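You operate a simulated robot arm through the tools that you are given. There is no shell and no other tool. Be economical: measure what you need, move in short steps, check, and stop when the job is done.

You are at the controls of a simulated robot arm. One attempt, no reset.

Task
Put the small threaded pipe from the top of the service cart on the top of the service stand. Take the yellow sign and put it on the flat ring. Put the grey pipe fitting on the top of the low table away on the top of the blue tank. Put the sensor pocket from the top of the trolley on the steel nut. Take the blue cap from the top of the steel bench and leave it on the side bench before the controller. Put the orange cap on the top of the low table. Put one of the relief valves from the top of the steel bench on the blue tape spool. Fetch the brass nut and set it on top of the black pipe coupling on the top of the steel bench. Stack the bottle marked "LAB" from the top of the steel bench on top of the bottle that says "spare". Put the red tape spool on the top of the service cart. Take the red-handled tray on the top of the steel bench and put it away on the left end of the side bench. The order is free. Set down upright: small threaded pipe, yellow sign, relief valve.

The check looks at the end state, three seconds after you hand in, the way a careful person would. Anything else that was tipped, shoved, dropped, spilled or broken makes it a failure. A push-on lid holds only when it is set on centred and level and pressed home; a screw cap is set on level and turned clockwise until tight.

Robot
A 7-joint arm with a two-finger parallel gripper on a trunk, on a base that drives. Base frame: it is fixed to the floor where the robot stands at the start and does not move with it; the origin is under the middle of the robot, x ahead of it, y to its left, z up. Lengths are in m, angles in degrees, forces in N, time in s.
Its first joint turns from -166.0 to 166.0 degrees. Places, roughly: black pipe coupling (6x6x7 cm) [5, -1.3, 0.9]; blue cap (4x4x3 cm) [4.3, -0.8, 0.9]; blue tape spool (6x6x2 cm) [5.7, 2.2, 1.3]; bottle [4.5, -1, 1]; brass nut (4x5x2 cm) [4.9, -0.8, 0.9]; flat ring (11x11x2 cm) [2.3, -1.3, 0.6]; grey pipe fitting (3x3x4 cm) [2.4, -1.2, 0.6]; left end of the side bench [3.3, 3, 0.8]; orange cap (4x4x3 cm) [4.4, -0.8, 0.9]; red tape spool (6x6x2 cm) [4.5, -1.2, 0.9]; red-handled tray (41x22x6 cm) [4.3, -1.3, 0.9]; relief valve [5.25, -0.75, 1]; sensor pocket (3x3x8 cm) [4.2, 1, 0.9]; side bench before the controller (34x20 cm) [3.72, 2.92, 0.8]; small threaded pipe (4x3x5 cm) [0.5, -0.1, 0.8]; steel nut (4x4x2 cm) [4.3, 1.1, 0.9]; top of the blue tank [1, -3, 1.2]; top of the low table [2.4, -1.3, 0.6]; top of the service cart [0.6, -0.2, 0.8]; top of the service stand (40x18 cm) [-0.76, 1.64, 0.8]; yellow sign [-0.75, -0.75, 0.75]. Payload 4.4 kg.
Tool frame: the origin (TCP) lies between the finger pads and is the grasp point; the fingertips stand 0.023 m ahead of it; z points along the fingers, y is the line along which they close. Largest opening 0.094 m; finger width 0.038, thickness 0.01; the body of the gripper, 0.054 by 0.096 m, starts 0.039 m behind the TCP.
Orientation is that of the tool frame in the base frame, as a unit quaternion [w, x, y, z]. With the fingers straight down and closing along the base's y, the tool's x points along the base's -x, its y along +y and its z along -z.

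Tools
- The arm moves only by the tool apply_moves. Its argument "motion" is a list of rows, each a list of 3 entries, a list of its own where there are three numbers: the shift along the base's x, y, z in units of 150 mm (1.0 is 150 mm), then the turn, a rotation vector about the base's x, y, z in units of 60 degrees (1.0 is 60 degrees), then the gripper command, from -1 (fully open) to 1 (shut), values between in proportion. In form: [[[tx, ty, tz], [ax, ay, az], claw], ...]. A call has 1 to 8 rows; each row is the pose to reach, as a shift and turn from the pose commanded when the call began. A call with a number of a shift or a turn outside -1 to 1 is refused whole. A row lasts 0.2 s, in which the tool goes at most 0.05 m and 8.6 degrees; a call with a longer step from one row to the next is refused whole, and so is a gripper value outside its range. Where a pose cannot be reached the arm comes as near as it can. A force on the tool above 40 N (or 10 N above the force at the start of the call, whichever is more), or a blocked arm, ends the call early, and 0.2 s more pass. Each finger travels about 0.108 m/s and halts on what it meets, pressing with about 39 N; the grip force reading is that of the motor and also rises with nothing between the fingers. The clock runs only during rows and for 0.2 s after the last one: add rows that repeat a pose to give the fingers time. The reply holds the time, the measured pose of the TCP, the force on the tool along the base axes, the opening and the grip force, in the units named above and with some noise, with the torque about the TCP (base axes, N m) and any sound that the robot's microphone picked up.
- Cameras (640 x 400 px; columns grow to the right, rows downward): "scene" is now at [0.1152, 0.1562, 1.4326]; the picture's right is [-0.96, -0.28, 0.00], its down [-0.23, 0.80, -0.56] and it looks along [0.16, -0.54, -0.83] (base axes); focal length 251 px, centre (320, 200). "wrist" rides on the gripper at [0.086, 0.016, -0.075] in the tool frame; the picture's right is [-0.18, 0.98, 0.00], its down [-0.58, -0.11, -0.81] and it looks along [-0.79, -0.15, 0.59] (tool axes); focal length 243 px, centre (320, 200). There is no depth. A picture from a camera that has moved, and an enlarged one, comes with that camera's place and axes in the base frame and with its lens. The place of the scene camera against the robot may be out by one fixed shift of up to 0.018 m in any direction.
- snapshot(camera): a new picture of that camera. It takes no simulated time.
- steer(legs): drives the robot by 1 to 6 legs, each [ahead, left, turn to the left] in m, m and degrees, along the robot's own axes; the way and the turn of a leg run together, so that a leg with both is an arc; at most 1.5 m and 180 degrees a leg. The arm and the cameras ride along, it lands a little off, and it stops where it bumps. It gives what a move gives.
- head_to(pan, tilt): turns the head with the scene camera to pan (to the left, within 120 degrees either way) and tilt (down, from -29 to 69), counted from straight ahead of the robot. It gives what a move gives.
- zoom(camera, box): a new picture of the part [left, top, right, bottom] of that camera's present view, enlarged. It takes no simulated time.
- job_done(): hands the job in; it is judged then, once.

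Work in short steps. Places have to be worked out from the pictures, the camera data and where the tool is seen: move nearer, look again, correct. Check each grasp and each placing, and mend what went wrong. You have 546 turns and 328 pictures in all, those below and enlarged ones among them. Open the gripper and draw the arm clear of the work before you hand the job in, unless the task says otherwise; then end with one line.

The tools are called by a JSON object that holds its "fn" and its "kwargs". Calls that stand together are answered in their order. apply_moves: Moves the arm, as the interface text tells. Its arguments: {"type":"object","properties":{"motion":{"type":"array","items":{"type":"array"}}},"required":["motion"]} The other tools are called the same way: steer (legs) drives the base; head_to (pan, tilt) turns the head that bears the scene camera; snapshot (camera) takes a picture; zoom (camera, box) takes an enlarged picture of a part of a camera's view; job_done () hands the job in.

At the start:

```text
time: 0.0
ee_pos: [-0.0116, -0.4789, 0.9673]
tool_rot: [0.001, 0.0, 1.0, -0.001]
contact_force: [-0.9, 0.0, -0.5]
torque: [0.0, 0.01, 0.01]
grip_width: 0.0939
gripper_force: 0.0
robot x, y, heading: [-0.0014, -0.0032, -0.0]
head pan, tilt: [-73.8, 55.9]
```

scene: 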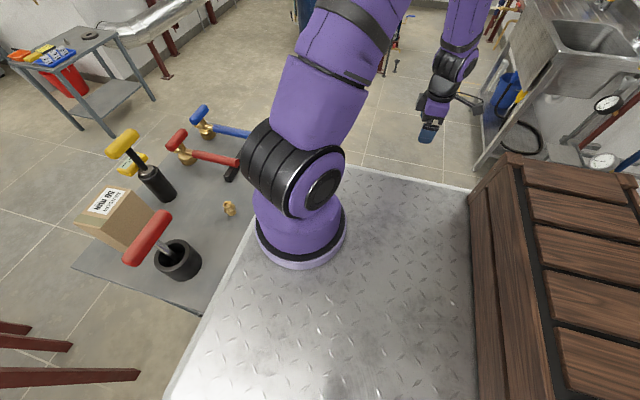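
wrist: 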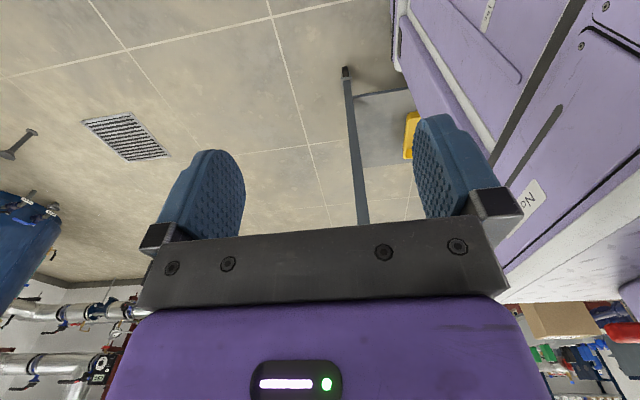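

I'll start by looking at the service cart ahead of the robot.

{"fn": "head_to", "kwargs": {"pan": -10, "tilt": 50}}

```text
time: 1.3
ee_pos: [-0.0123, -0.4785, 0.967]
tool_rot: [0.0, 0.0, 1.0, -0.001]
contact_force: [0.6, 0.5, -0.3]
torque: [0.02, 0.03, 0.01]
grip_width: 0.0941
gripper_force: 0.1
robot x, y, heading: [-0.002, -0.0016, -0.1]
head pan, tilt: [-10.0, 50.0]
```

Taking the picture of the cart.

{"fn": "snapshot", "kwargs": {"camera": "scene"}}

```text
325 pictures are left
camera scene: at [0.1712, 0.2111, 1.4402], right [-0.17, -0.98, 0.0], down [-0.75, 0.13, -0.64], along [0.63, -0.11, -0.77], focal length 251 px, centre (320, 200)
```

scene: 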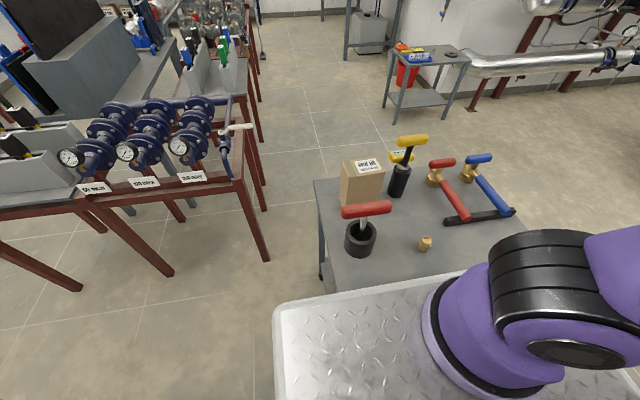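

The brass piece at (425,243) is the threaded pipe, near [0.475,-0.14,0.82]. Zooming on it and the cart.

{"fn": "zoom", "kwargs": {"camera": "scene", "box": [380, 200, 476, 260]}}

{"fn": "zoom", "kwargs": {"camera": "scene", "box": [300, 110, 540, 260]}}

```text
6.67 times, centred on (428, 230) of scene
camera zoom: at [0.1712, 0.2111, 1.4402], right [-0.17, -0.98, 0.0], down [-0.75, 0.13, -0.64], along [0.63, -0.11, -0.77], focal length 1674 px, centre (-400, 0)
```

zoom: 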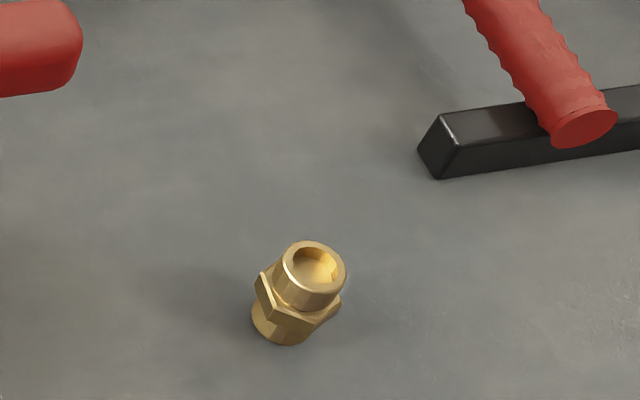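

```text
2.67 times, centred on (420, 185) of scene
camera zoom: at [0.1712, 0.2111, 1.4402], right [-0.17, -0.98, 0.0], down [-0.75, 0.13, -0.64], along [0.63, -0.11, -0.77], focal length 670 px, centre (53, 240)
```

zoom: 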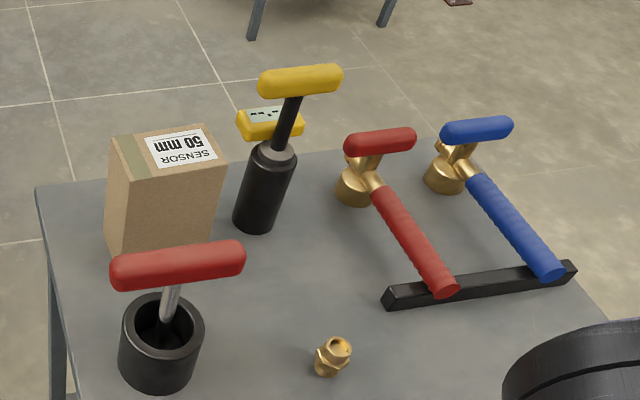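

The pipe stands upright near (0.466,-0.133), table top about 0.80. I move the arm forward at a safe height.

{"fn": "apply_moves", "kwargs": {"motion": [[[0.2, 0, 0.2], [0, 0, 0], -1], [[0.4, 0, 0.4], [0, 0, 0], -1], [[0.7, 0, 0.5], [0, 0, 0], -1], [[1, 0, 0.5], [0, 0, 0], -1]]}}

{"fn": "apply_moves", "kwargs": {"motion": [[[0.3, 0, 0], [0, 0, 0], -1], [[0.6, 0, 0], [0, 0, 0], -1], [[0.9, 0.1, 0], [0, 0, 0], -1], [[1, 0.3, 0], [0, 0, 0], -1]]}}

```text
time: 2.3
ee_pos: [0.136, -0.4781, 1.041]
tool_rot: [-0.001, 0.001, 1.0, -0.001]
contact_force: [0.0, -0.2, 0.2]
torque: [0.0, -0.03, 0.01]
grip_width: 0.0941
gripper_force: 0.0
robot x, y, heading: [-0.0023, 0.0013, 0.3]
head pan, tilt: [-10.0, 50.0]
```

```text
time: 3.3
ee_pos: [0.2875, -0.4334, 1.0408]
tool_rot: [-0.001, 0.002, 1.0, -0.001]
contact_force: [-0.9, 0.4, 0.0]
torque: [0.02, -0.05, -0.04]
grip_width: 0.0941
gripper_force: 0.0
robot x, y, heading: [0.0012, 0.0006, 0.0]
head pan, tilt: [-10.0, 50.0]
```

Continuing toward a point above the pipe.

{"fn": "apply_moves", "kwargs": {"motion": [[[0.2, 0.2, 0], [0, 0, 0], -1], [[0.4, 0.4, 0], [0, 0, 0], -1], [[0.6, 0.6, 0], [0, 0, 0], -1], [[0.8, 0.8, 0], [0, 0, 0], -1], [[1, 1, 0], [0, 0, 0], -1]]}}

{"fn": "apply_moves", "kwargs": {"motion": [[[0.05, 0.3, -0.1], [0, 0, 0], -1], [[0.1, 0.6, -0.2], [0, 0, 0], -1], [[0.19, 1, -0.3], [0, 0, 0], -1]]}}

{"fn": "snapshot", "kwargs": {"camera": "scene"}}

{"fn": "snapshot", "kwargs": {"camera": "wrist"}}

```text
time: 4.5
ee_pos: [0.4582, -0.3049, 1.0475]
tool_rot: [-0.002, 0.001, 1.0, 0.0]
contact_force: [-0.6, -0.1, -0.4]
torque: [0.03, -0.02, 0.01]
grip_width: 0.0941
gripper_force: 0.0
out of reach, approached as far as the arm can: row 2, 3, 4, 5
robot x, y, heading: [0.0036, -0.0011, 0.2]
head pan, tilt: [-10.0, 50.0]
```

```text
refused: row 3 steps farther than a row can; nothing moved
```

```text
322 pictures are left
camera scene: at [0.1709, 0.2107, 1.4403], right [-0.17, -0.98, 0.0], down [-0.75, 0.13, -0.64], along [0.63, -0.11, -0.77], focal length 251 px, centre (320, 200)
```

scene: 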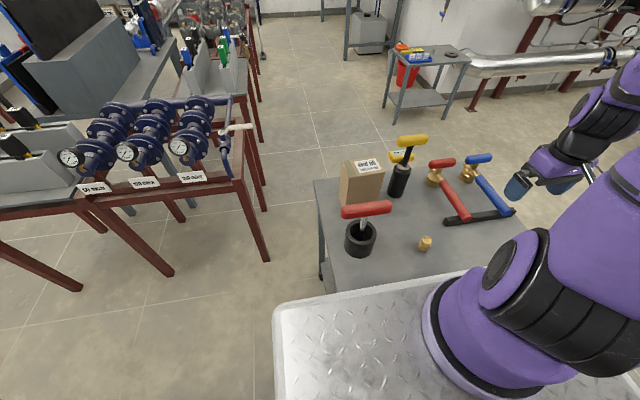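

```text
321 pictures are left
camera wrist: at [0.3717, -0.2894, 1.1218], right [0.19, 0.98, 0.0], down [0.58, -0.11, 0.81], along [0.79, -0.15, -0.59], focal length 243 px, centre (320, 200)
```

wrist: 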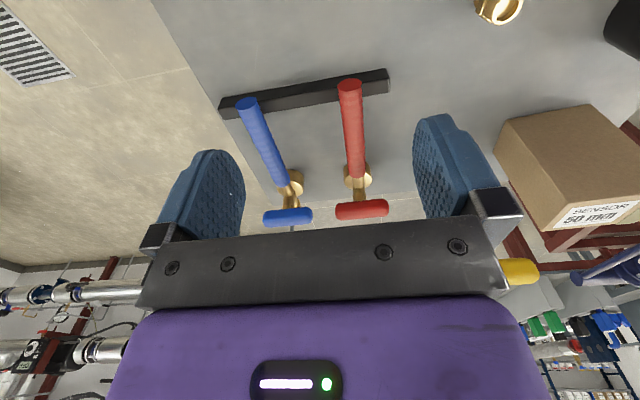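

The arm is near a reach limit so close to its own base; I look behind the robot to see if it can back off.

{"fn": "head_to", "kwargs": {"pan": -120, "tilt": 45}}

{"fn": "snapshot", "kwargs": {"camera": "scene"}}

{"fn": "head_to", "kwargs": {"pan": 120, "tilt": 45}}

{"fn": "snapshot", "kwargs": {"camera": "scene"}}

```text
time: 6.4
ee_pos: [0.4586, -0.3047, 1.0479]
tool_rot: [0.0, 0.0, 1.0, 0.0]
contact_force: [-0.1, -0.1, -1.6]
torque: [-0.01, -0.02, 0.01]
grip_width: 0.0939
gripper_force: 0.0
robot x, y, heading: [0.0002, -0.0004, 0.3]
head pan, tilt: [-120.0, 45.0]
```

```text
320 pictures are left
camera scene: at [0.0548, 0.1541, 1.4471], right [-0.87, 0.5, 0.0], down [0.35, 0.61, -0.71], along [-0.35, -0.61, -0.71], focal length 251 px, centre (320, 200)
```

scene: 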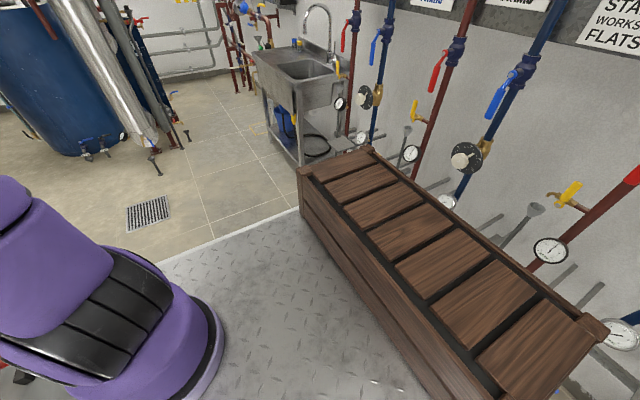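

```text
time: 9.8
ee_pos: [0.4581, -0.3051, 1.0468]
tool_rot: [-0.001, 0.0, 1.0, 0.001]
contact_force: [-0.4, -0.2, 0.1]
torque: [-0.01, 0.0, 0.0]
grip_width: 0.094
gripper_force: 0.2
robot x, y, heading: [0.0009, 0.0009, -0.2]
head pan, tilt: [120.0, 45.0]
```

```text
319 pictures are left
camera scene: at [0.0548, 0.295, 1.4471], right [0.87, 0.5, 0.0], down [0.35, -0.61, -0.71], along [-0.35, 0.61, -0.71], focal length 251 px, centre (320, 200)
```

scene: 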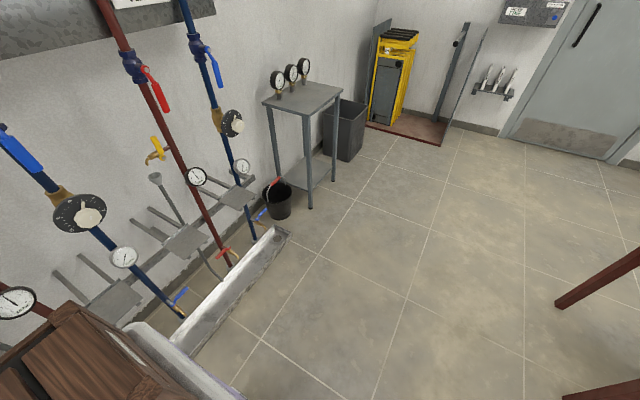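

The left side is clear, so I strafe left 0.25 m so that the pipe is at a comfortable reach.

{"fn": "steer", "kwargs": {"legs": [[0, 0.25, 0]]}}

{"fn": "head_to", "kwargs": {"pan": -35, "tilt": 50}}

{"fn": "snapshot", "kwargs": {"camera": "scene"}}

{"fn": "snapshot", "kwargs": {"camera": "wrist"}}

```text
time: 11.6
ee_pos: [0.4585, -0.0556, 1.0469]
tool_rot: [-0.001, 0.0, 1.0, 0.0]
contact_force: [-0.1, 0.1, -0.9]
torque: [-0.01, -0.02, 0.0]
grip_width: 0.0944
gripper_force: 0.0
robot x, y, heading: [-0.0011, 0.2499, -0.0]
head pan, tilt: [120.0, 45.0]
```

```text
time: 14.0
ee_pos: [0.4596, -0.0553, 1.0471]
tool_rot: [-0.001, 0.001, 1.0, 0.0]
contact_force: [-0.7, 0.4, 0.1]
torque: [-0.02, -0.01, 0.02]
grip_width: 0.0938
gripper_force: 0.0
robot x, y, heading: [-0.0017, 0.252, 0.3]
head pan, tilt: [-35.0, 50.0]
```

```text
318 pictures are left
camera scene: at [0.1586, 0.4303, 1.4402], right [-0.57, -0.82, 0.0], down [-0.63, 0.44, -0.64], along [0.53, -0.37, -0.77], focal length 251 px, centre (320, 200)
```

scene: 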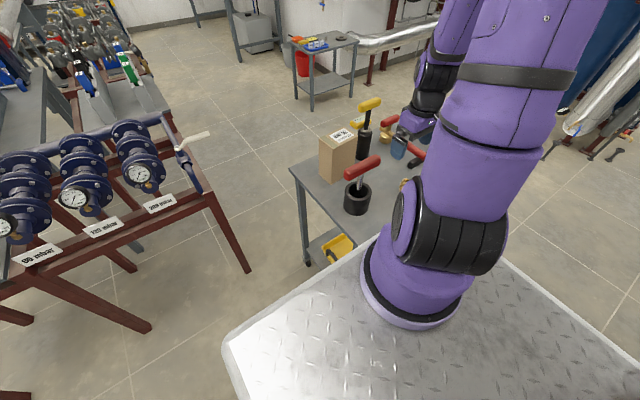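

```text
317 pictures are left
camera wrist: at [0.372, -0.0394, 1.1218], right [0.18, 0.98, 0.0], down [0.58, -0.11, 0.81], along [0.79, -0.15, -0.59], focal length 243 px, centre (320, 200)
```

wrist: 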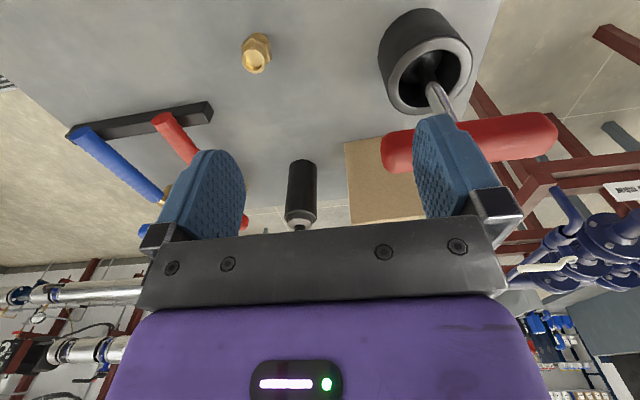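

Wrist view puts the pipe at about (0.473,-0.130). I move over it and descend partway.

{"fn": "apply_moves", "kwargs": {"motion": [[[0.05, -0.25, -0.1], [0, 0, 0], -1], [[0.09, -0.5, -0.2], [0, 0, 0], -1], [[0.09, -0.5, -0.5], [0, 0, 0], -1], [[0.09, -0.5, -0.7], [0, 0, 0], -1]]}}

{"fn": "snapshot", "kwargs": {"camera": "wrist"}}

```text
time: 15.0
ee_pos: [0.471, -0.1304, 0.9432]
tool_rot: [-0.001, 0.0, 1.0, 0.0]
contact_force: [-0.5, 0.9, 0.1]
torque: [0.0, -0.01, -0.01]
grip_width: 0.094
gripper_force: 0.2
robot x, y, heading: [-0.003, 0.2478, 0.0]
head pan, tilt: [-35.0, 50.0]
```

```text
316 pictures are left
camera wrist: at [0.3855, -0.1141, 1.0167], right [0.18, 0.98, 0.0], down [0.58, -0.11, 0.81], along [0.79, -0.15, -0.59], focal length 243 px, centre (320, 200)
```

wrist: 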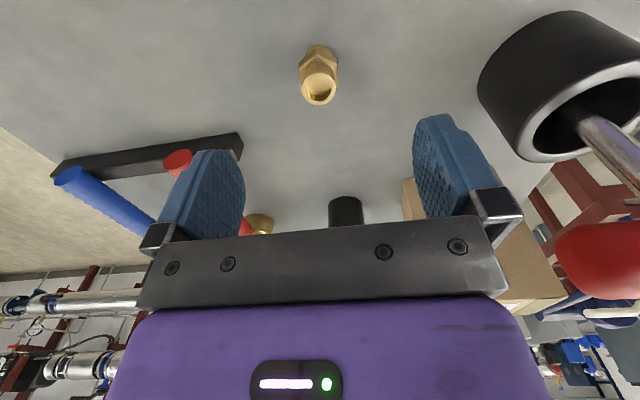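

Pipe is centred under the tool. Descend to z≈0.837 and close.

{"fn": "apply_moves", "kwargs": {"motion": [[[0.01, 0, -0.25], [0, 0, 0], -1], [[0.01, 0, -0.5], [0, 0, 0], -1], [[0.01, 0, -0.7], [0, 0, 0], -1], [[0.01, 0, -0.7], [0, 0, 0], 0.2], [[0.01, 0, -0.7], [0, 0, 0], 1], [[0.01, 0, -0.7], [0, 0, 0], 1], [[0.01, 0, -0.7], [0, 0, 0], 1]]}}

{"fn": "snapshot", "kwargs": {"camera": "wrist"}}

```text
time: 16.6
ee_pos: [0.4728, -0.1297, 0.8355]
tool_rot: [0.0, 0.001, 1.0, 0.0]
contact_force: [0.2, 0.7, 0.0]
torque: [-0.04, 0.0, -0.01]
grip_width: 0.0328
gripper_force: 39.0
robot x, y, heading: [0.0015, 0.2502, -0.1]
head pan, tilt: [-35.0, 50.0]
```

```text
315 pictures are left
camera wrist: at [0.387, -0.1138, 0.9111], right [0.18, 0.98, 0.0], down [0.58, -0.11, 0.81], along [0.79, -0.15, -0.59], focal length 243 px, centre (320, 200)
```

wrist: 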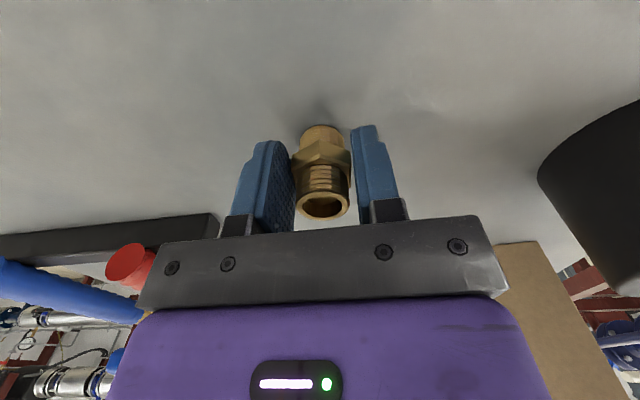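

Grip is good at 0.033. Lift well clear before driving.

{"fn": "apply_moves", "kwargs": {"motion": [[[0, 0, 0.3], [0, 0, 0], 1], [[0, 0, 0.6], [0, 0, 0], 1], [[0, 0, 0.9], [0, 0, 0], 1], [[0, 0, 1], [0, 0, 0], 1]]}}

{"fn": "apply_moves", "kwargs": {"motion": [[[0, 0, 0.3], [0, 0, 0], 1], [[0, 0, 0.6], [0, 0, 0], 1]]}}

{"fn": "steer", "kwargs": {"legs": [[0, 0.7, 0]]}}

{"fn": "snapshot", "kwargs": {"camera": "scene"}}

```text
time: 17.6
ee_pos: [0.4748, -0.1297, 0.987]
tool_rot: [-0.001, 0.001, 1.0, 0.0]
contact_force: [-0.6, -0.7, -0.7]
torque: [0.01, 0.03, -0.04]
grip_width: 0.0331
gripper_force: 38.9
robot x, y, heading: [0.003, 0.2528, 0.0]
head pan, tilt: [-35.0, 50.0]
```

```text
time: 18.2
ee_pos: [0.4742, -0.1303, 1.0767]
tool_rot: [-0.001, -0.001, 1.0, 0.001]
contact_force: [0.9, -1.0, -0.9]
torque: [0.05, 0.05, 0.03]
grip_width: 0.0329
gripper_force: 39.3
robot x, y, heading: [-0.0025, 0.2467, 0.2]
head pan, tilt: [-35.0, 50.0]
```

```text
time: 22.1
ee_pos: [0.4735, 0.5629, 1.0766]
tool_rot: [0.0, 0.002, 1.0, 0.0]
contact_force: [-0.1, 0.0, -1.3]
torque: [-0.02, -0.04, 0.01]
grip_width: 0.033
gripper_force: 38.7
robot x, y, heading: [-0.002, 0.9459, -0.1]
head pan, tilt: [-35.0, 50.0]
```

```text
314 pictures are left
camera scene: at [0.1603, 1.1246, 1.4402], right [-0.58, -0.82, 0.0], down [-0.63, 0.44, -0.64], along [0.53, -0.37, -0.77], focal length 251 px, centre (320, 200)
```

scene: 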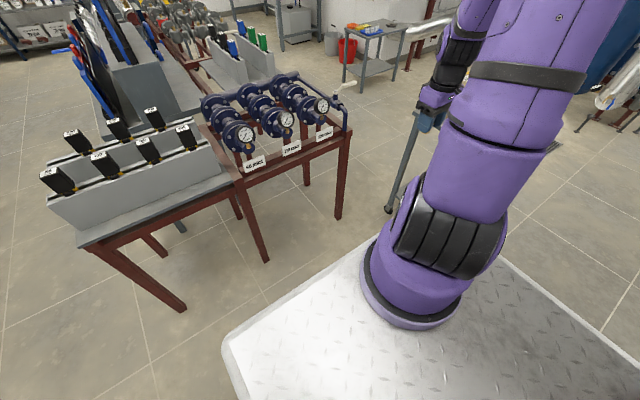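

Bench front edge is at x≈0.8, so turning in place clears. Turn left 139° towards the stand.

{"fn": "steer", "kwargs": {"legs": [[0, 0, 139]]}}

{"fn": "head_to", "kwargs": {"pan": 0, "tilt": 35}}

{"fn": "snapshot", "kwargs": {"camera": "scene"}}

```text
time: 28.1
ee_pos: [-0.0882, 1.5438, 1.0769]
tool_rot: [0.0, 0.931, -0.365, 0.001]
contact_force: [-0.3, -0.1, -1.4]
torque: [-0.03, 0.02, 0.02]
grip_width: 0.0328
gripper_force: 39.0
robot x, y, heading: [0.0004, 0.9437, 137.1]
head pan, tilt: [-35.0, 50.0]
```

```text
time: 29.1
ee_pos: [-0.0886, 1.5441, 1.0764]
tool_rot: [0.001, 0.931, -0.365, 0.001]
contact_force: [-0.7, 0.0, -0.7]
torque: [0.02, 0.01, -0.05]
grip_width: 0.0328
gripper_force: 38.8
robot x, y, heading: [0.0013, 0.9466, 137.3]
head pan, tilt: [0.0, 35.0]
```

```text
313 pictures are left
camera scene: at [-0.3011, 0.8899, 1.4619], right [0.68, 0.73, 0.0], down [0.42, -0.39, -0.82], along [-0.6, 0.56, -0.57], focal length 251 px, centre (320, 200)
```

scene: 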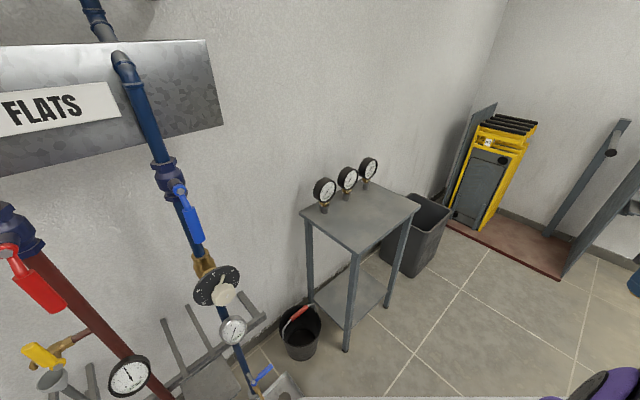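

Stand top spans x −0.975…−0.67, y 1.41…1.83 with gauges at x≈−0.92. I head for (−0.74, 1.62) at height.

{"fn": "apply_moves", "kwargs": {"motion": [[[-0.3, 0, 0], [0, 0, 0], 1], [[-0.6, 0, 0], [0, 0, 0], 1], [[-0.9, 0, 0], [0, 0, 0], 1], [[-1, 0, 0], [0, 0, 0], 1]]}}

{"fn": "apply_moves", "kwargs": {"motion": [[[-0.3, 0, 0], [0, 0, 0], 1], [[-0.6, 0, 0], [0, 0, 0], 1], [[-0.9, 0, 0], [0, 0, 0], 1], [[-1, 0, 0], [0, 0, 0], 1]]}}

{"fn": "apply_moves", "kwargs": {"motion": [[[-0.3, 0, 0], [0, 0, 0], 1], [[-0.6, 0, 0], [0, 0, 0], 1], [[-0.9, 0, 0], [0, 0, 0], 1], [[-1, 0, 0], [0, 0, 0], 1]]}}

{"fn": "apply_moves", "kwargs": {"motion": [[[-0.3, 0.1, 0], [0, 0, 0], 1], [[-0.6, 0.2, 0], [0, 0, 0], 1], [[-0.9, 0.3, 0], [0, 0, 0], 1], [[-1, 0.5, 0], [0, 0, 0], 1]]}}

{"fn": "snapshot", "kwargs": {"camera": "scene"}}

{"fn": "snapshot", "kwargs": {"camera": "wrist"}}

```text
time: 30.1
ee_pos: [-0.2385, 1.5447, 1.0776]
tool_rot: [0.001, 0.931, -0.366, 0.002]
contact_force: [-0.3, 0.4, -0.3]
torque: [0.0, 0.01, 0.08]
grip_width: 0.0324
gripper_force: 39.0
robot x, y, heading: [0.0006, 0.9468, 137.3]
head pan, tilt: [0.0, 35.0]
```

```text
time: 31.1
ee_pos: [-0.3876, 1.5444, 1.0766]
tool_rot: [0.0, 0.931, -0.365, 0.0]
contact_force: [-0.1, -0.3, -0.7]
torque: [0.0, 0.05, 0.0]
grip_width: 0.0324
gripper_force: 38.8
robot x, y, heading: [0.0052, 0.9436, 137.2]
head pan, tilt: [0.0, 35.0]
```

```text
time: 32.1
ee_pos: [-0.5371, 1.5455, 1.0771]
tool_rot: [-0.001, 0.931, -0.365, 0.001]
contact_force: [-0.3, 0.9, -0.8]
torque: [0.04, 0.02, 0.0]
grip_width: 0.0327
gripper_force: 39.3
robot x, y, heading: [0.004, 0.9454, 137.1]
head pan, tilt: [0.0, 35.0]
```

```text
time: 33.1
ee_pos: [-0.69, 1.6178, 1.0776]
tool_rot: [0.0, 0.931, -0.365, 0.0]
contact_force: [0.2, -0.8, 0.1]
torque: [0.0, -0.02, 0.0]
grip_width: 0.0322
gripper_force: 39.4
robot x, y, heading: [0.0023, 0.9426, 137.1]
head pan, tilt: [0.0, 35.0]
```

```text
312 pictures are left
camera scene: at [-0.301, 0.8894, 1.4619], right [0.68, 0.73, 0.0], down [0.42, -0.39, -0.82], along [-0.6, 0.56, -0.57], focal length 251 px, centre (320, 200)
```

scene: 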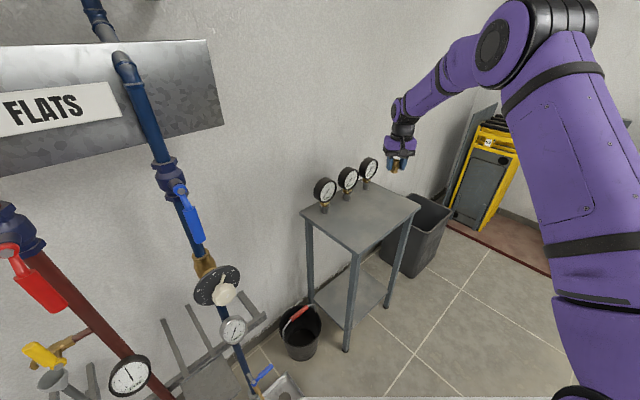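

```text
311 pictures are left
camera wrist: at [-0.6364, 1.5474, 1.1519], right [-0.8, -0.6, 0.0], down [-0.35, 0.48, 0.81], along [-0.48, 0.65, -0.59], focal length 243 px, centre (320, 200)
```

wrist: 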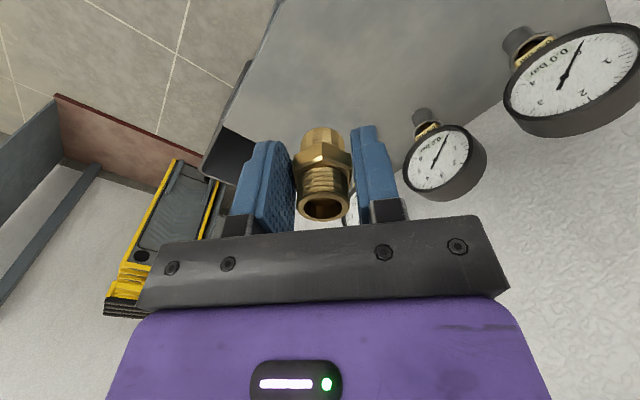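

Front edge is at x≈−0.655. Shift 5 cm further in and descend to just above the surface.

{"fn": "apply_moves", "kwargs": {"motion": [[[-0.3, 0, 0], [0, 0, 0], 1], [[-0.33, 0, -0.3], [0, 0, 0], 1], [[-0.33, 0, -0.6], [0, 0, 0], 1], [[-0.33, 0, -0.9], [0, 0, 0], 1], [[-0.33, 0, -1], [0, 0, 0], 1]]}}

{"fn": "apply_moves", "kwargs": {"motion": [[[0, 0, -0.2], [0, 0, 0], 1], [[0, 0, -0.4], [0, 0, 0], 1]]}}

{"fn": "snapshot", "kwargs": {"camera": "wrist"}}

```text
time: 34.3
ee_pos: [-0.7373, 1.6203, 0.9272]
tool_rot: [0.001, 0.931, -0.365, 0.001]
contact_force: [0.4, 0.2, 0.1]
torque: [0.0, 0.01, -0.01]
grip_width: 0.0328
gripper_force: 38.5
robot x, y, heading: [-0.0024, 0.9465, 137.1]
head pan, tilt: [0.0, 35.0]
```

```text
time: 34.9
ee_pos: [-0.7371, 1.6205, 0.8683]
tool_rot: [0.0, 0.931, -0.365, -0.001]
contact_force: [-0.6, -0.1, -0.1]
torque: [0.01, -0.03, -0.02]
grip_width: 0.0323
gripper_force: 38.7
robot x, y, heading: [0.0025, 0.9427, 137.1]
head pan, tilt: [0.0, 35.0]
```

```text
310 pictures are left
camera wrist: at [-0.6854, 1.5487, 0.9419], right [-0.8, -0.6, 0.0], down [-0.35, 0.48, 0.81], along [-0.48, 0.65, -0.59], focal length 243 px, centre (320, 200)
```

wrist: 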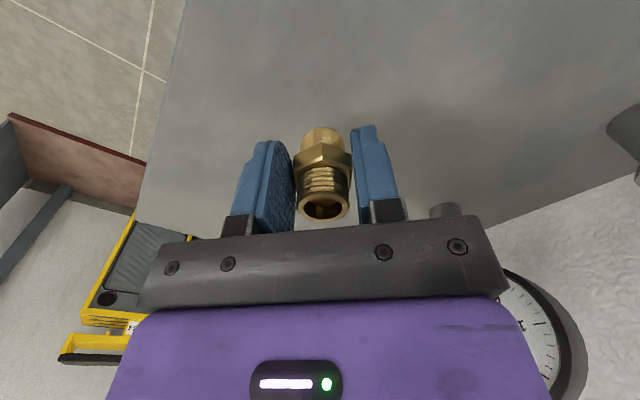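

Clear of the gauges. Lower in small steps until contact.

{"fn": "apply_moves", "kwargs": {"motion": [[[0, 0, -0.06], [0, 0, 0], 1], [[0, 0, -0.12], [0, 0, 0], 1], [[0, 0, -0.16], [0, 0, 0], 1], [[0, 0, -0.19], [0, 0, 0], 1], [[0, 0, -0.21], [0, 0, 0], 1]]}}

```text
time: 36.1
ee_pos: [-0.7372, 1.6204, 0.8352]
tool_rot: [0.0, 0.931, -0.365, 0.0]
contact_force: [1.1, -0.2, 5.3]
torque: [0.01, -0.01, 0.02]
grip_width: 0.0325
gripper_force: 38.9
robot x, y, heading: [0.0022, 0.9418, 137.2]
head pan, tilt: [0.0, 35.0]
```

Contact at z=0.835 (same as the cart). Release gently and retreat upward.

{"fn": "apply_moves", "kwargs": {"motion": [[[0, 0, 0.01], [0, 0, 0], 0.2], [[0, 0, 0.01], [0, 0, 0], -0.2], [[0, 0, 0.01], [0, 0, 0], -0.2], [[0, 0, 0.15], [0, 0, 0], -0.2], [[0, 0, 0.4], [0, 0, 0], -0.2], [[0, 0, 0.7], [0, 0, 0], -0.2], [[0, 0, 1], [0, 0, 0], -0.2]]}}

{"fn": "snapshot", "kwargs": {"camera": "wrist"}}

```text
time: 37.7
ee_pos: [-0.7371, 1.6194, 0.985]
tool_rot: [0.0, 0.931, -0.364, 0.002]
contact_force: [0.0, -0.9, -0.4]
torque: [0.01, -0.01, -0.03]
grip_width: 0.0559
gripper_force: 0.0
robot x, y, heading: [0.0039, 0.9454, 137.4]
head pan, tilt: [0.0, 35.0]
```

```text
309 pictures are left
camera wrist: at [-0.6851, 1.5488, 1.0602], right [-0.8, -0.6, 0.0], down [-0.35, 0.48, 0.8], along [-0.48, 0.65, -0.59], focal length 243 px, centre (320, 200)
```

wrist: 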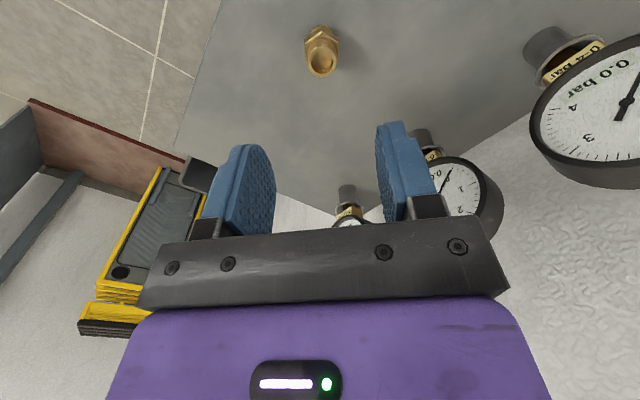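

The pipe stands upright on the stand. Pull the arm back and up.

{"fn": "apply_moves", "kwargs": {"motion": [[[0.1, -0.1, 0.3], [0, 0, 0], -1], [[0.3, -0.25, 0.5], [0, 0, 0], -1], [[0.5, -0.45, 0.6], [0, 0, 0], -1], [[0.7, -0.65, 0.6], [0, 0, 0], -1], [[0.9, -0.85, 0.6], [0, 0, 0], -1], [[1, -0.95, 0.6], [0, 0, 0], -1]]}}

{"fn": "apply_moves", "kwargs": {"motion": [[[0.2, -0.2, 0], [0, 0, 0], -1], [[0.4, -0.4, 0], [0, 0, 0], -1], [[0.6, -0.6, 0], [0, 0, 0], -1], [[0.8, -0.75, 0], [0, 0, 0], -1]]}}

{"fn": "snapshot", "kwargs": {"camera": "scene"}}

```text
time: 39.1
ee_pos: [-0.5869, 1.4764, 1.0759]
tool_rot: [0.0, 0.931, -0.364, 0.0]
contact_force: [0.4, 0.2, -0.5]
torque: [-0.02, -0.01, -0.02]
grip_width: 0.094
gripper_force: 0.0
robot x, y, heading: [0.0042, 0.948, 137.3]
head pan, tilt: [0.0, 35.0]
```

```text
time: 40.1
ee_pos: [-0.4665, 1.3657, 1.0756]
tool_rot: [0.001, 0.931, -0.364, 0.0]
contact_force: [-0.1, -0.4, 0.2]
torque: [0.0, -0.04, -0.01]
grip_width: 0.094
gripper_force: 0.1
robot x, y, heading: [0.0012, 0.9472, 137.3]
head pan, tilt: [0.0, 35.0]
```

```text
308 pictures are left
camera scene: at [-0.3017, 0.8902, 1.4618], right [0.68, 0.73, 0.0], down [0.42, -0.39, -0.82], along [-0.6, 0.56, -0.57], focal length 251 px, centre (320, 200)
```

scene: 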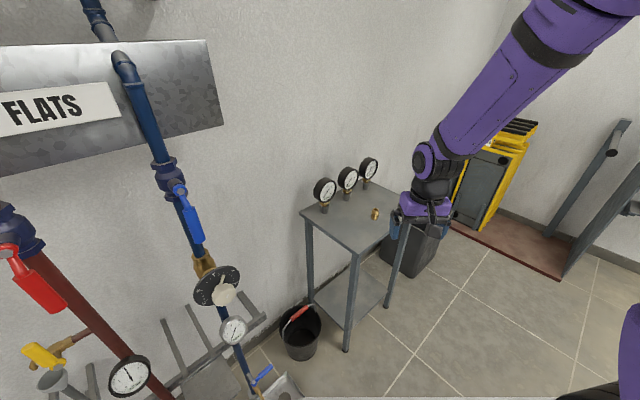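

Next the yellow sign near (−0.75,−0.75). Back off from the wall, turn left towards it and look.

{"fn": "steer", "kwargs": {"legs": [[-0.2, 0, 0], [0, 0, 93]]}}

{"fn": "snapshot", "kwargs": {"camera": "scene"}}

```text
time: 45.6
ee_pos: [-0.2516, 0.3226, 1.0761]
tool_rot: [0.0, 0.907, 0.421, 0.001]
contact_force: [-0.2, -0.2, -0.5]
torque: [-0.02, -0.01, 0.04]
grip_width: 0.0939
gripper_force: 0.1
robot x, y, heading: [0.1461, 0.8109, -130.1]
head pan, tilt: [0.0, 35.0]
```

```text
307 pictures are left
camera scene: at [0.2006, 0.5035, 1.4619], right [-0.76, 0.64, 0.0], down [0.37, 0.44, -0.82], along [-0.53, -0.63, -0.57], focal length 251 px, centre (320, 200)
```

scene: 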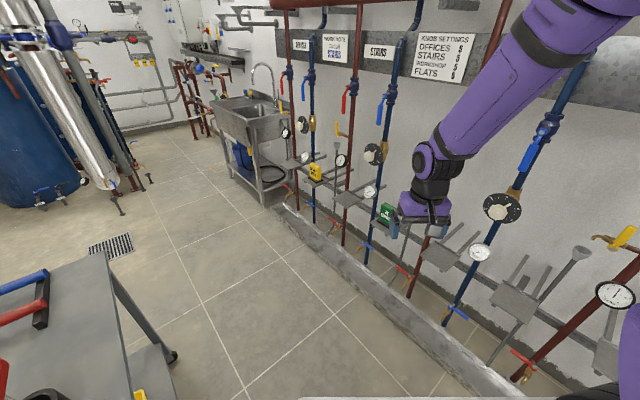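

The yellow sign is at px (315,173) on a small wall shelf. Zooming.

{"fn": "zoom", "kwargs": {"camera": "scene", "box": [272, 130, 400, 210]}}

```text
5.00 times, centred on (336, 170) of scene
camera zoom: at [0.2006, 0.5035, 1.4619], right [-0.76, 0.64, 0.0], down [0.37, 0.44, -0.82], along [-0.53, -0.63, -0.57], focal length 1255 px, centre (240, 350)
```

zoom: 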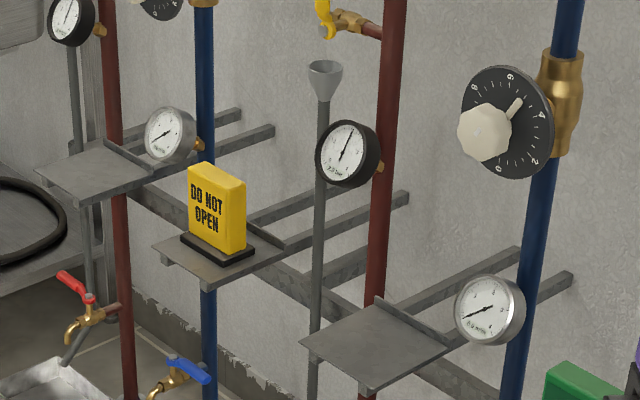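

The sign likely stands near (−0.68,−0.6,0.7). Drive nearer diagonally, keeping clear of the kerb and cart.

{"fn": "steer", "kwargs": {"legs": [[0.65, 0.2, 0]]}}

{"fn": "snapshot", "kwargs": {"camera": "scene"}}

{"fn": "snapshot", "kwargs": {"camera": "wrist"}}

```text
time: 49.4
ee_pos: [-0.5098, -0.3038, 1.0767]
tool_rot: [0.0, 0.906, 0.424, 0.001]
contact_force: [0.4, -0.6, -0.7]
torque: [0.0, 0.02, 0.0]
grip_width: 0.094
gripper_force: 0.1
robot x, y, heading: [-0.1133, 0.184, -129.9]
head pan, tilt: [0.0, 35.0]
```

```text
305 pictures are left
camera scene: at [-0.0588, -0.1209, 1.4619], right [-0.77, 0.64, 0.0], down [0.37, 0.44, -0.82], along [-0.53, -0.63, -0.57], focal length 251 px, centre (320, 200)
```

scene: 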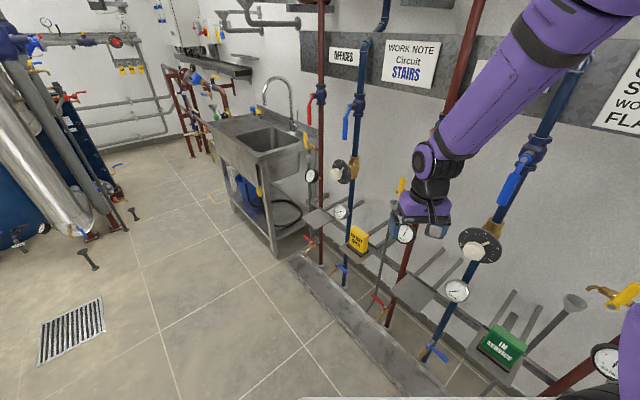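

```text
304 pictures are left
camera wrist: at [-0.4429, -0.2486, 1.1504], right [0.64, -0.77, 0.0], down [-0.46, -0.38, 0.81], along [-0.62, -0.51, -0.59], focal length 243 px, centre (320, 200)
```

wrist: 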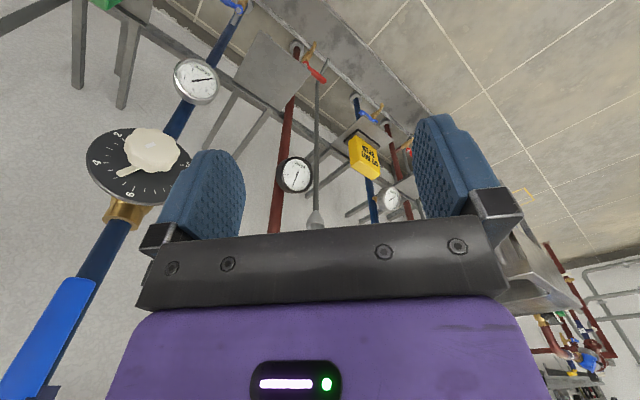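

Sign triangulates to about (−0.745,−0.665,0.65). Zoom in the wrist view to see its orientation.

{"fn": "zoom", "kwargs": {"camera": "wrist", "box": [280, 85, 440, 185]}}

{"fn": "zoom", "kwargs": {"camera": "scene", "box": [290, 150, 450, 250]}}

```text
4.00 times, centred on (360, 135) of wrist
camera zoom: at [-0.4429, -0.2486, 1.1504], right [0.64, -0.77, 0.0], down [-0.46, -0.38, 0.81], along [-0.62, -0.51, -0.59], focal length 970 px, centre (160, 460)
```

zoom: 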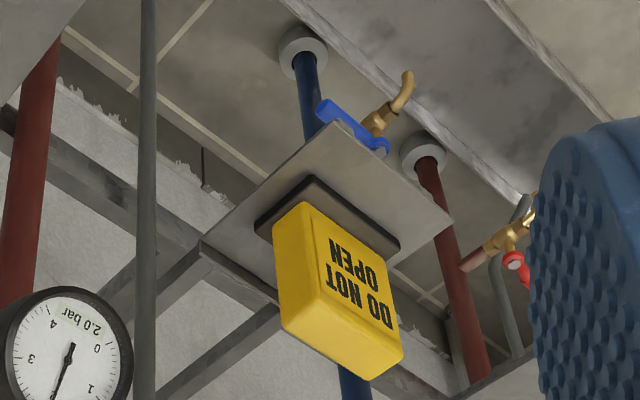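

```text
4.00 times, centred on (370, 200) of scene
camera zoom: at [-0.0588, -0.1209, 1.4619], right [-0.77, 0.64, 0.0], down [0.37, 0.44, -0.82], along [-0.53, -0.63, -0.57], focal length 1004 px, centre (120, 200)
```

zoom: 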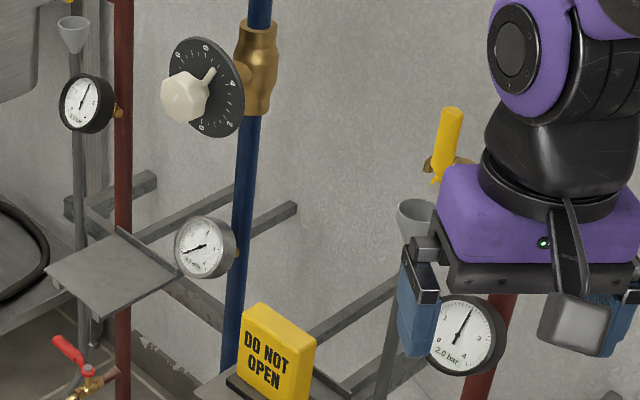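

Sign faces +x, thin along x. I rotate the tool +40° about z so that it closes along x, while moving toward it at safe height.

{"fn": "apply_moves", "kwargs": {"motion": [[[-0.1, -0.2, 0], [0, 0, 0.13], -1], [[-0.2, -0.4, 0], [0, 0, 0.26], -1], [[-0.4, -0.6, 0], [0, 0, 0.4], -1], [[-0.6, -0.8, 0], [0, 0, 0.53], -1], [[-0.8, -1, 0], [0, 0, 0.667], -1]]}}

{"fn": "apply_moves", "kwargs": {"motion": [[[-0.1, -0.3, -0.1], [0, 0, 0], -1], [[-0.2, -0.6, -0.2], [0, 0, 0], -1], [[-0.4, -0.8, -0.3], [0, 0, 0], -1], [[-0.6, -1, -0.4], [0, 0, 0], -1]]}}

{"fn": "snapshot", "kwargs": {"camera": "wrist"}}

{"fn": "snapshot", "kwargs": {"camera": "scene"}}

```text
time: 50.6
ee_pos: [-0.631, -0.4541, 1.076]
tool_rot: [-0.002, 0.705, 0.709, 0.001]
contact_force: [0.6, 0.8, 0.6]
torque: [-0.01, 0.03, -0.01]
grip_width: 0.0939
gripper_force: 0.1
robot x, y, heading: [-0.1143, 0.1874, -129.9]
head pan, tilt: [0.0, 35.0]
```

```text
time: 51.6
ee_pos: [-0.7205, -0.604, 1.0173]
tool_rot: [0.0, 0.706, 0.708, 0.0]
contact_force: [1.5, 0.6, 0.7]
torque: [0.01, 0.02, 0.0]
grip_width: 0.0939
gripper_force: 0.1
robot x, y, heading: [-0.1127, 0.1859, -129.8]
head pan, tilt: [0.0, 35.0]
```

```text
301 pictures are left
camera wrist: at [-0.7052, -0.517, 1.0921], right [0.98, -0.18, 0.0], down [-0.11, -0.58, 0.81], along [-0.15, -0.79, -0.59], focal length 243 px, centre (320, 200)
```

wrist: 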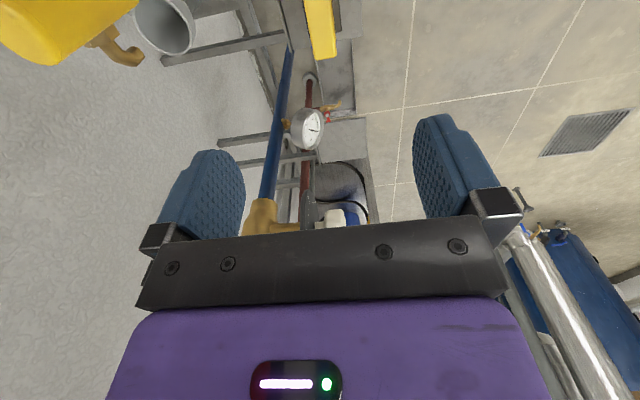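

```text
300 pictures are left
camera scene: at [-0.0582, -0.1203, 1.462], right [-0.77, 0.64, 0.0], down [0.37, 0.44, -0.82], along [-0.53, -0.63, -0.57], focal length 251 px, centre (320, 200)
```

scene: 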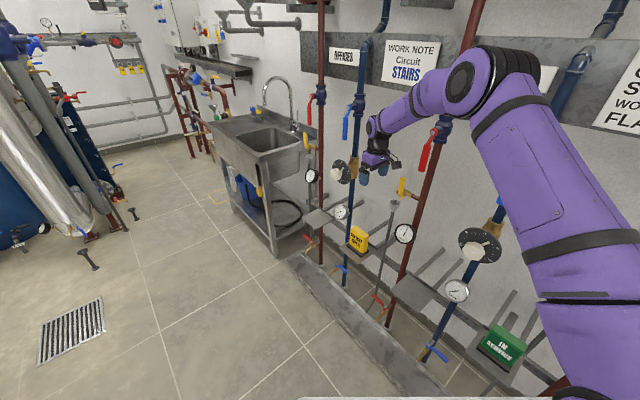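

The sign is just at the picture edge; shift back +y a bit to see it wholly.

{"fn": "apply_moves", "kwargs": {"motion": [[[0, 0.3, 0], [0, 0, 0], -1], [[0, 0.5, 0.1], [0, 0, 0], -1]]}}

{"fn": "snapshot", "kwargs": {"camera": "wrist"}}

```text
time: 52.2
ee_pos: [-0.7199, -0.5286, 1.0297]
tool_rot: [0.0, 0.706, 0.708, 0.001]
contact_force: [0.4, -0.9, -1.4]
torque: [0.02, 0.01, -0.03]
grip_width: 0.0939
gripper_force: 0.0
robot x, y, heading: [-0.1134, 0.1864, -129.7]
head pan, tilt: [0.0, 35.0]
```

```text
299 pictures are left
camera wrist: at [-0.7047, -0.4428, 1.105], right [0.98, -0.18, 0.0], down [-0.11, -0.58, 0.8], along [-0.14, -0.79, -0.59], focal length 243 px, centre (320, 200)
```

wrist: 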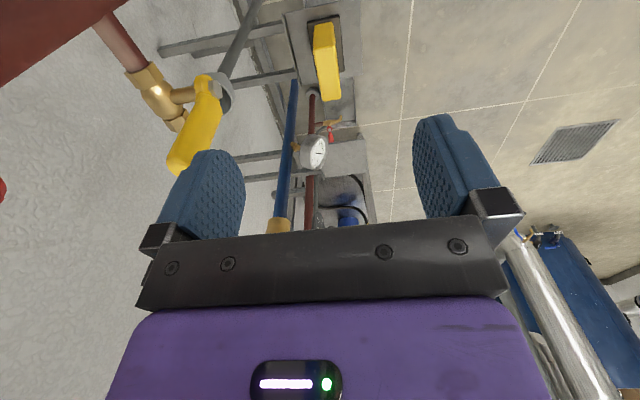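

{"fn": "zoom", "kwargs": {"camera": "wrist", "box": [272, 0, 400, 80]}}

{"fn": "zoom", "kwargs": {"camera": "scene", "box": [320, 120, 448, 250]}}

```text
5.00 times, centred on (336, 40) of wrist
camera zoom: at [-0.7047, -0.4428, 1.105], right [0.98, -0.18, 0.0], down [-0.11, -0.58, 0.8], along [-0.14, -0.79, -0.59], focal length 1213 px, centre (240, 1000)
```

zoom: 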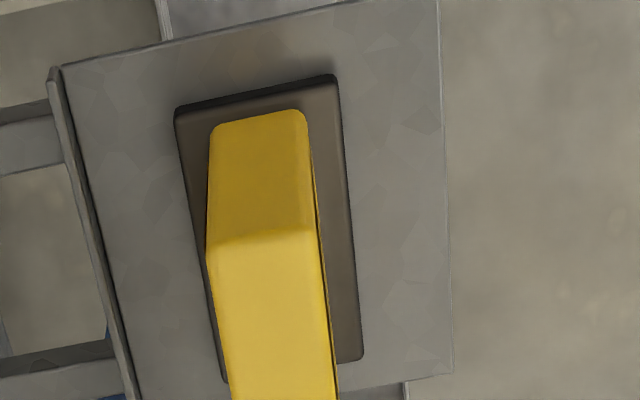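

```text
3.08 times, centred on (384, 185) of scene
camera zoom: at [-0.0588, -0.1215, 1.4618], right [-0.77, 0.64, 0.0], down [0.37, 0.44, -0.82], along [-0.52, -0.63, -0.57], focal length 772 px, centre (123, 246)
```

zoom: 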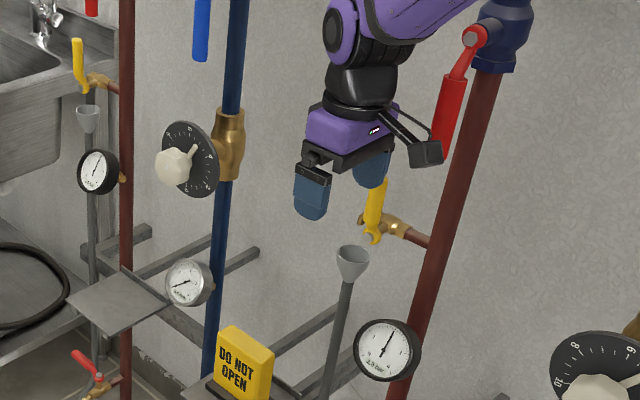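

Sign top centre ≈(−0.73,−0.646), top z≈0.70, thickness 3.3 cm. Move over it then descend partway.

{"fn": "apply_moves", "kwargs": {"motion": [[[0, -0.3, 0], [0, 0, 0], -1], [[-0.03, -0.6, 0], [0, 0, 0], -1], [[-0.07, -0.78, 0], [0, 0, 0], -1], [[-0.07, -0.78, -0.3], [0, 0, 0], -1], [[-0.07, -0.78, -0.6], [0, 0, 0], -1], [[-0.07, -0.78, -0.9], [0, 0, 0], -1]]}}

{"fn": "snapshot", "kwargs": {"camera": "wrist"}}

{"fn": "zoom", "kwargs": {"camera": "scene", "box": [300, 130, 460, 260]}}

```text
time: 53.6
ee_pos: [-0.7301, -0.6479, 0.8975]
tool_rot: [0.0, 0.707, 0.708, -0.001]
contact_force: [0.6, 0.5, 0.4]
torque: [-0.04, 0.01, -0.03]
grip_width: 0.0941
gripper_force: 0.0
robot x, y, heading: [-0.1135, 0.1862, -129.8]
head pan, tilt: [0.0, 35.0]
```

```text
296 pictures are left
camera wrist: at [-0.7146, -0.5612, 0.9724], right [0.98, -0.18, 0.0], down [-0.11, -0.58, 0.81], along [-0.15, -0.79, -0.59], focal length 243 px, centre (320, 200)
```

wrist: 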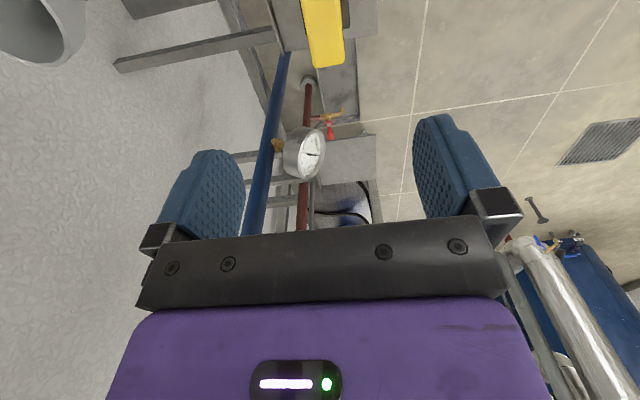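

```text
3.08 times, centred on (380, 195) of scene
camera zoom: at [-0.0585, -0.1205, 1.462], right [-0.77, 0.64, 0.0], down [0.37, 0.44, -0.82], along [-0.53, -0.63, -0.57], focal length 772 px, centre (135, 215)
```

zoom: 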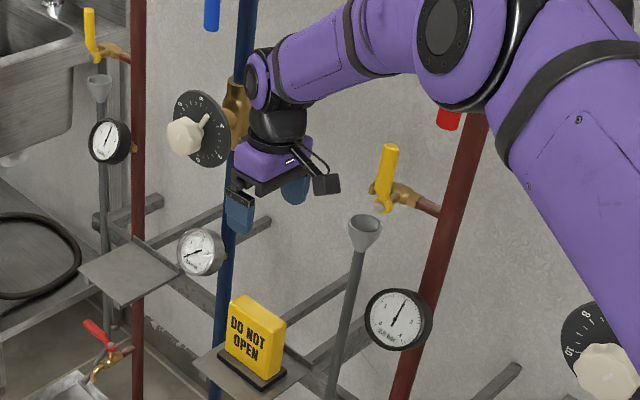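

Aligned; descend to z≈0.665 around the sign.

{"fn": "apply_moves", "kwargs": {"motion": [[[0, 0, -0.3], [0, 0, 0], -1], [[0, 0, -0.6], [0, 0, 0], -1], [[0, 0, -0.9], [0, 0, 0], -1]]}}

{"fn": "snapshot", "kwargs": {"camera": "wrist"}}

{"fn": "zoom", "kwargs": {"camera": "scene", "box": [300, 130, 460, 260]}}

```text
time: 54.4
ee_pos: [-0.731, -0.6479, 0.7634]
tool_rot: [-0.001, 0.706, 0.708, 0.0]
contact_force: [-0.2, 0.0, 1.4]
torque: [0.01, -0.02, 0.01]
grip_width: 0.0939
gripper_force: 0.1
robot x, y, heading: [-0.1148, 0.1833, -129.8]
head pan, tilt: [0.0, 35.0]
```

```text
294 pictures are left
camera wrist: at [-0.7154, -0.5611, 0.837], right [0.98, -0.18, 0.0], down [-0.11, -0.58, 0.81], along [-0.15, -0.79, -0.59], focal length 243 px, centre (320, 200)
```

wrist: 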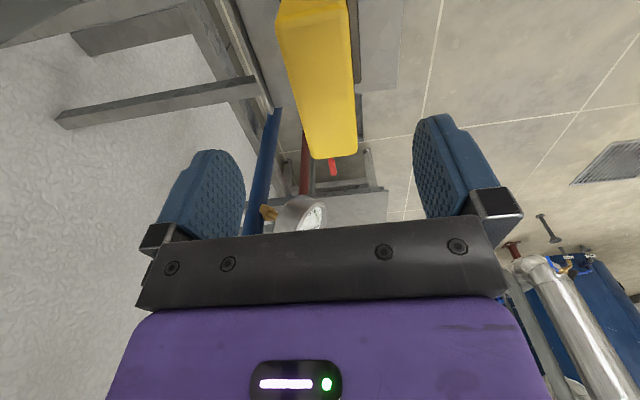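

```text
3.08 times, centred on (380, 195) of scene
camera zoom: at [-0.0585, -0.1205, 1.4619], right [-0.77, 0.64, 0.0], down [0.37, 0.44, -0.82], along [-0.53, -0.63, -0.57], focal length 772 px, centre (135, 215)
```

zoom: 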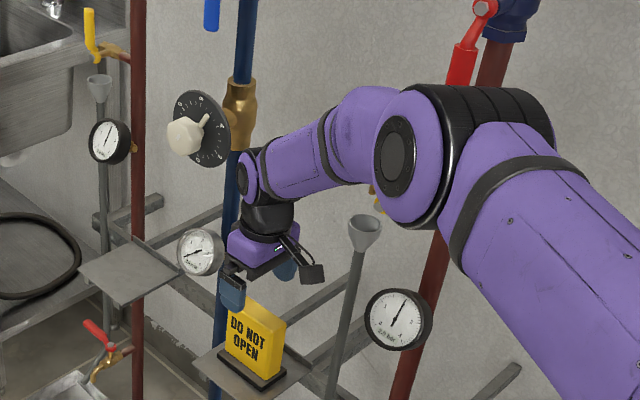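

Everything still lines up; descend the last 10 cm and close.

{"fn": "apply_moves", "kwargs": {"motion": [[[0, 0, -0.2], [0, 0, 0], -1], [[0, 0, -0.4], [0, 0, 0], -1], [[0, 0, -0.64], [0, 0, 0], -1], [[0, 0, -0.64], [0, 0, 0], 0.2], [[0, 0, -0.64], [0, 0, 0], 1], [[0, 0, -0.64], [0, 0, 0], 1], [[0, 0, -0.64], [0, 0, 0], 1]]}}

{"fn": "snapshot", "kwargs": {"camera": "wrist"}}

```text
time: 55.3
ee_pos: [-0.7343, -0.6513, 0.6728]
tool_rot: [0.001, 0.707, 0.708, -0.004]
contact_force: [3.9, -0.6, 14.8]
torque: [0.2, -0.59, -0.05]
grip_width: 0.0423
gripper_force: 5.1
robot x, y, heading: [-0.1169, 0.1861, -129.9]
head pan, tilt: [0.0, 35.0]
stopped in row 4: the force on the tool passed its limit at 46 N (the readings are from after the stop); the commanded pose is now the measured one
```

```text
292 pictures are left
camera wrist: at [-0.7171, -0.564, 0.7468], right [0.98, -0.18, 0.0], down [-0.1, -0.58, 0.81], along [-0.15, -0.8, -0.59], focal length 243 px, centre (320, 200)
```

wrist: 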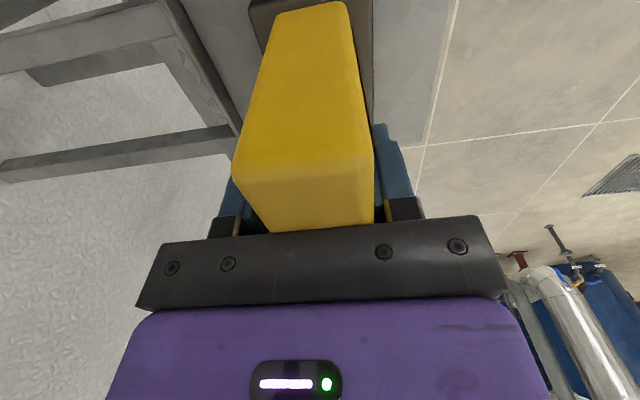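

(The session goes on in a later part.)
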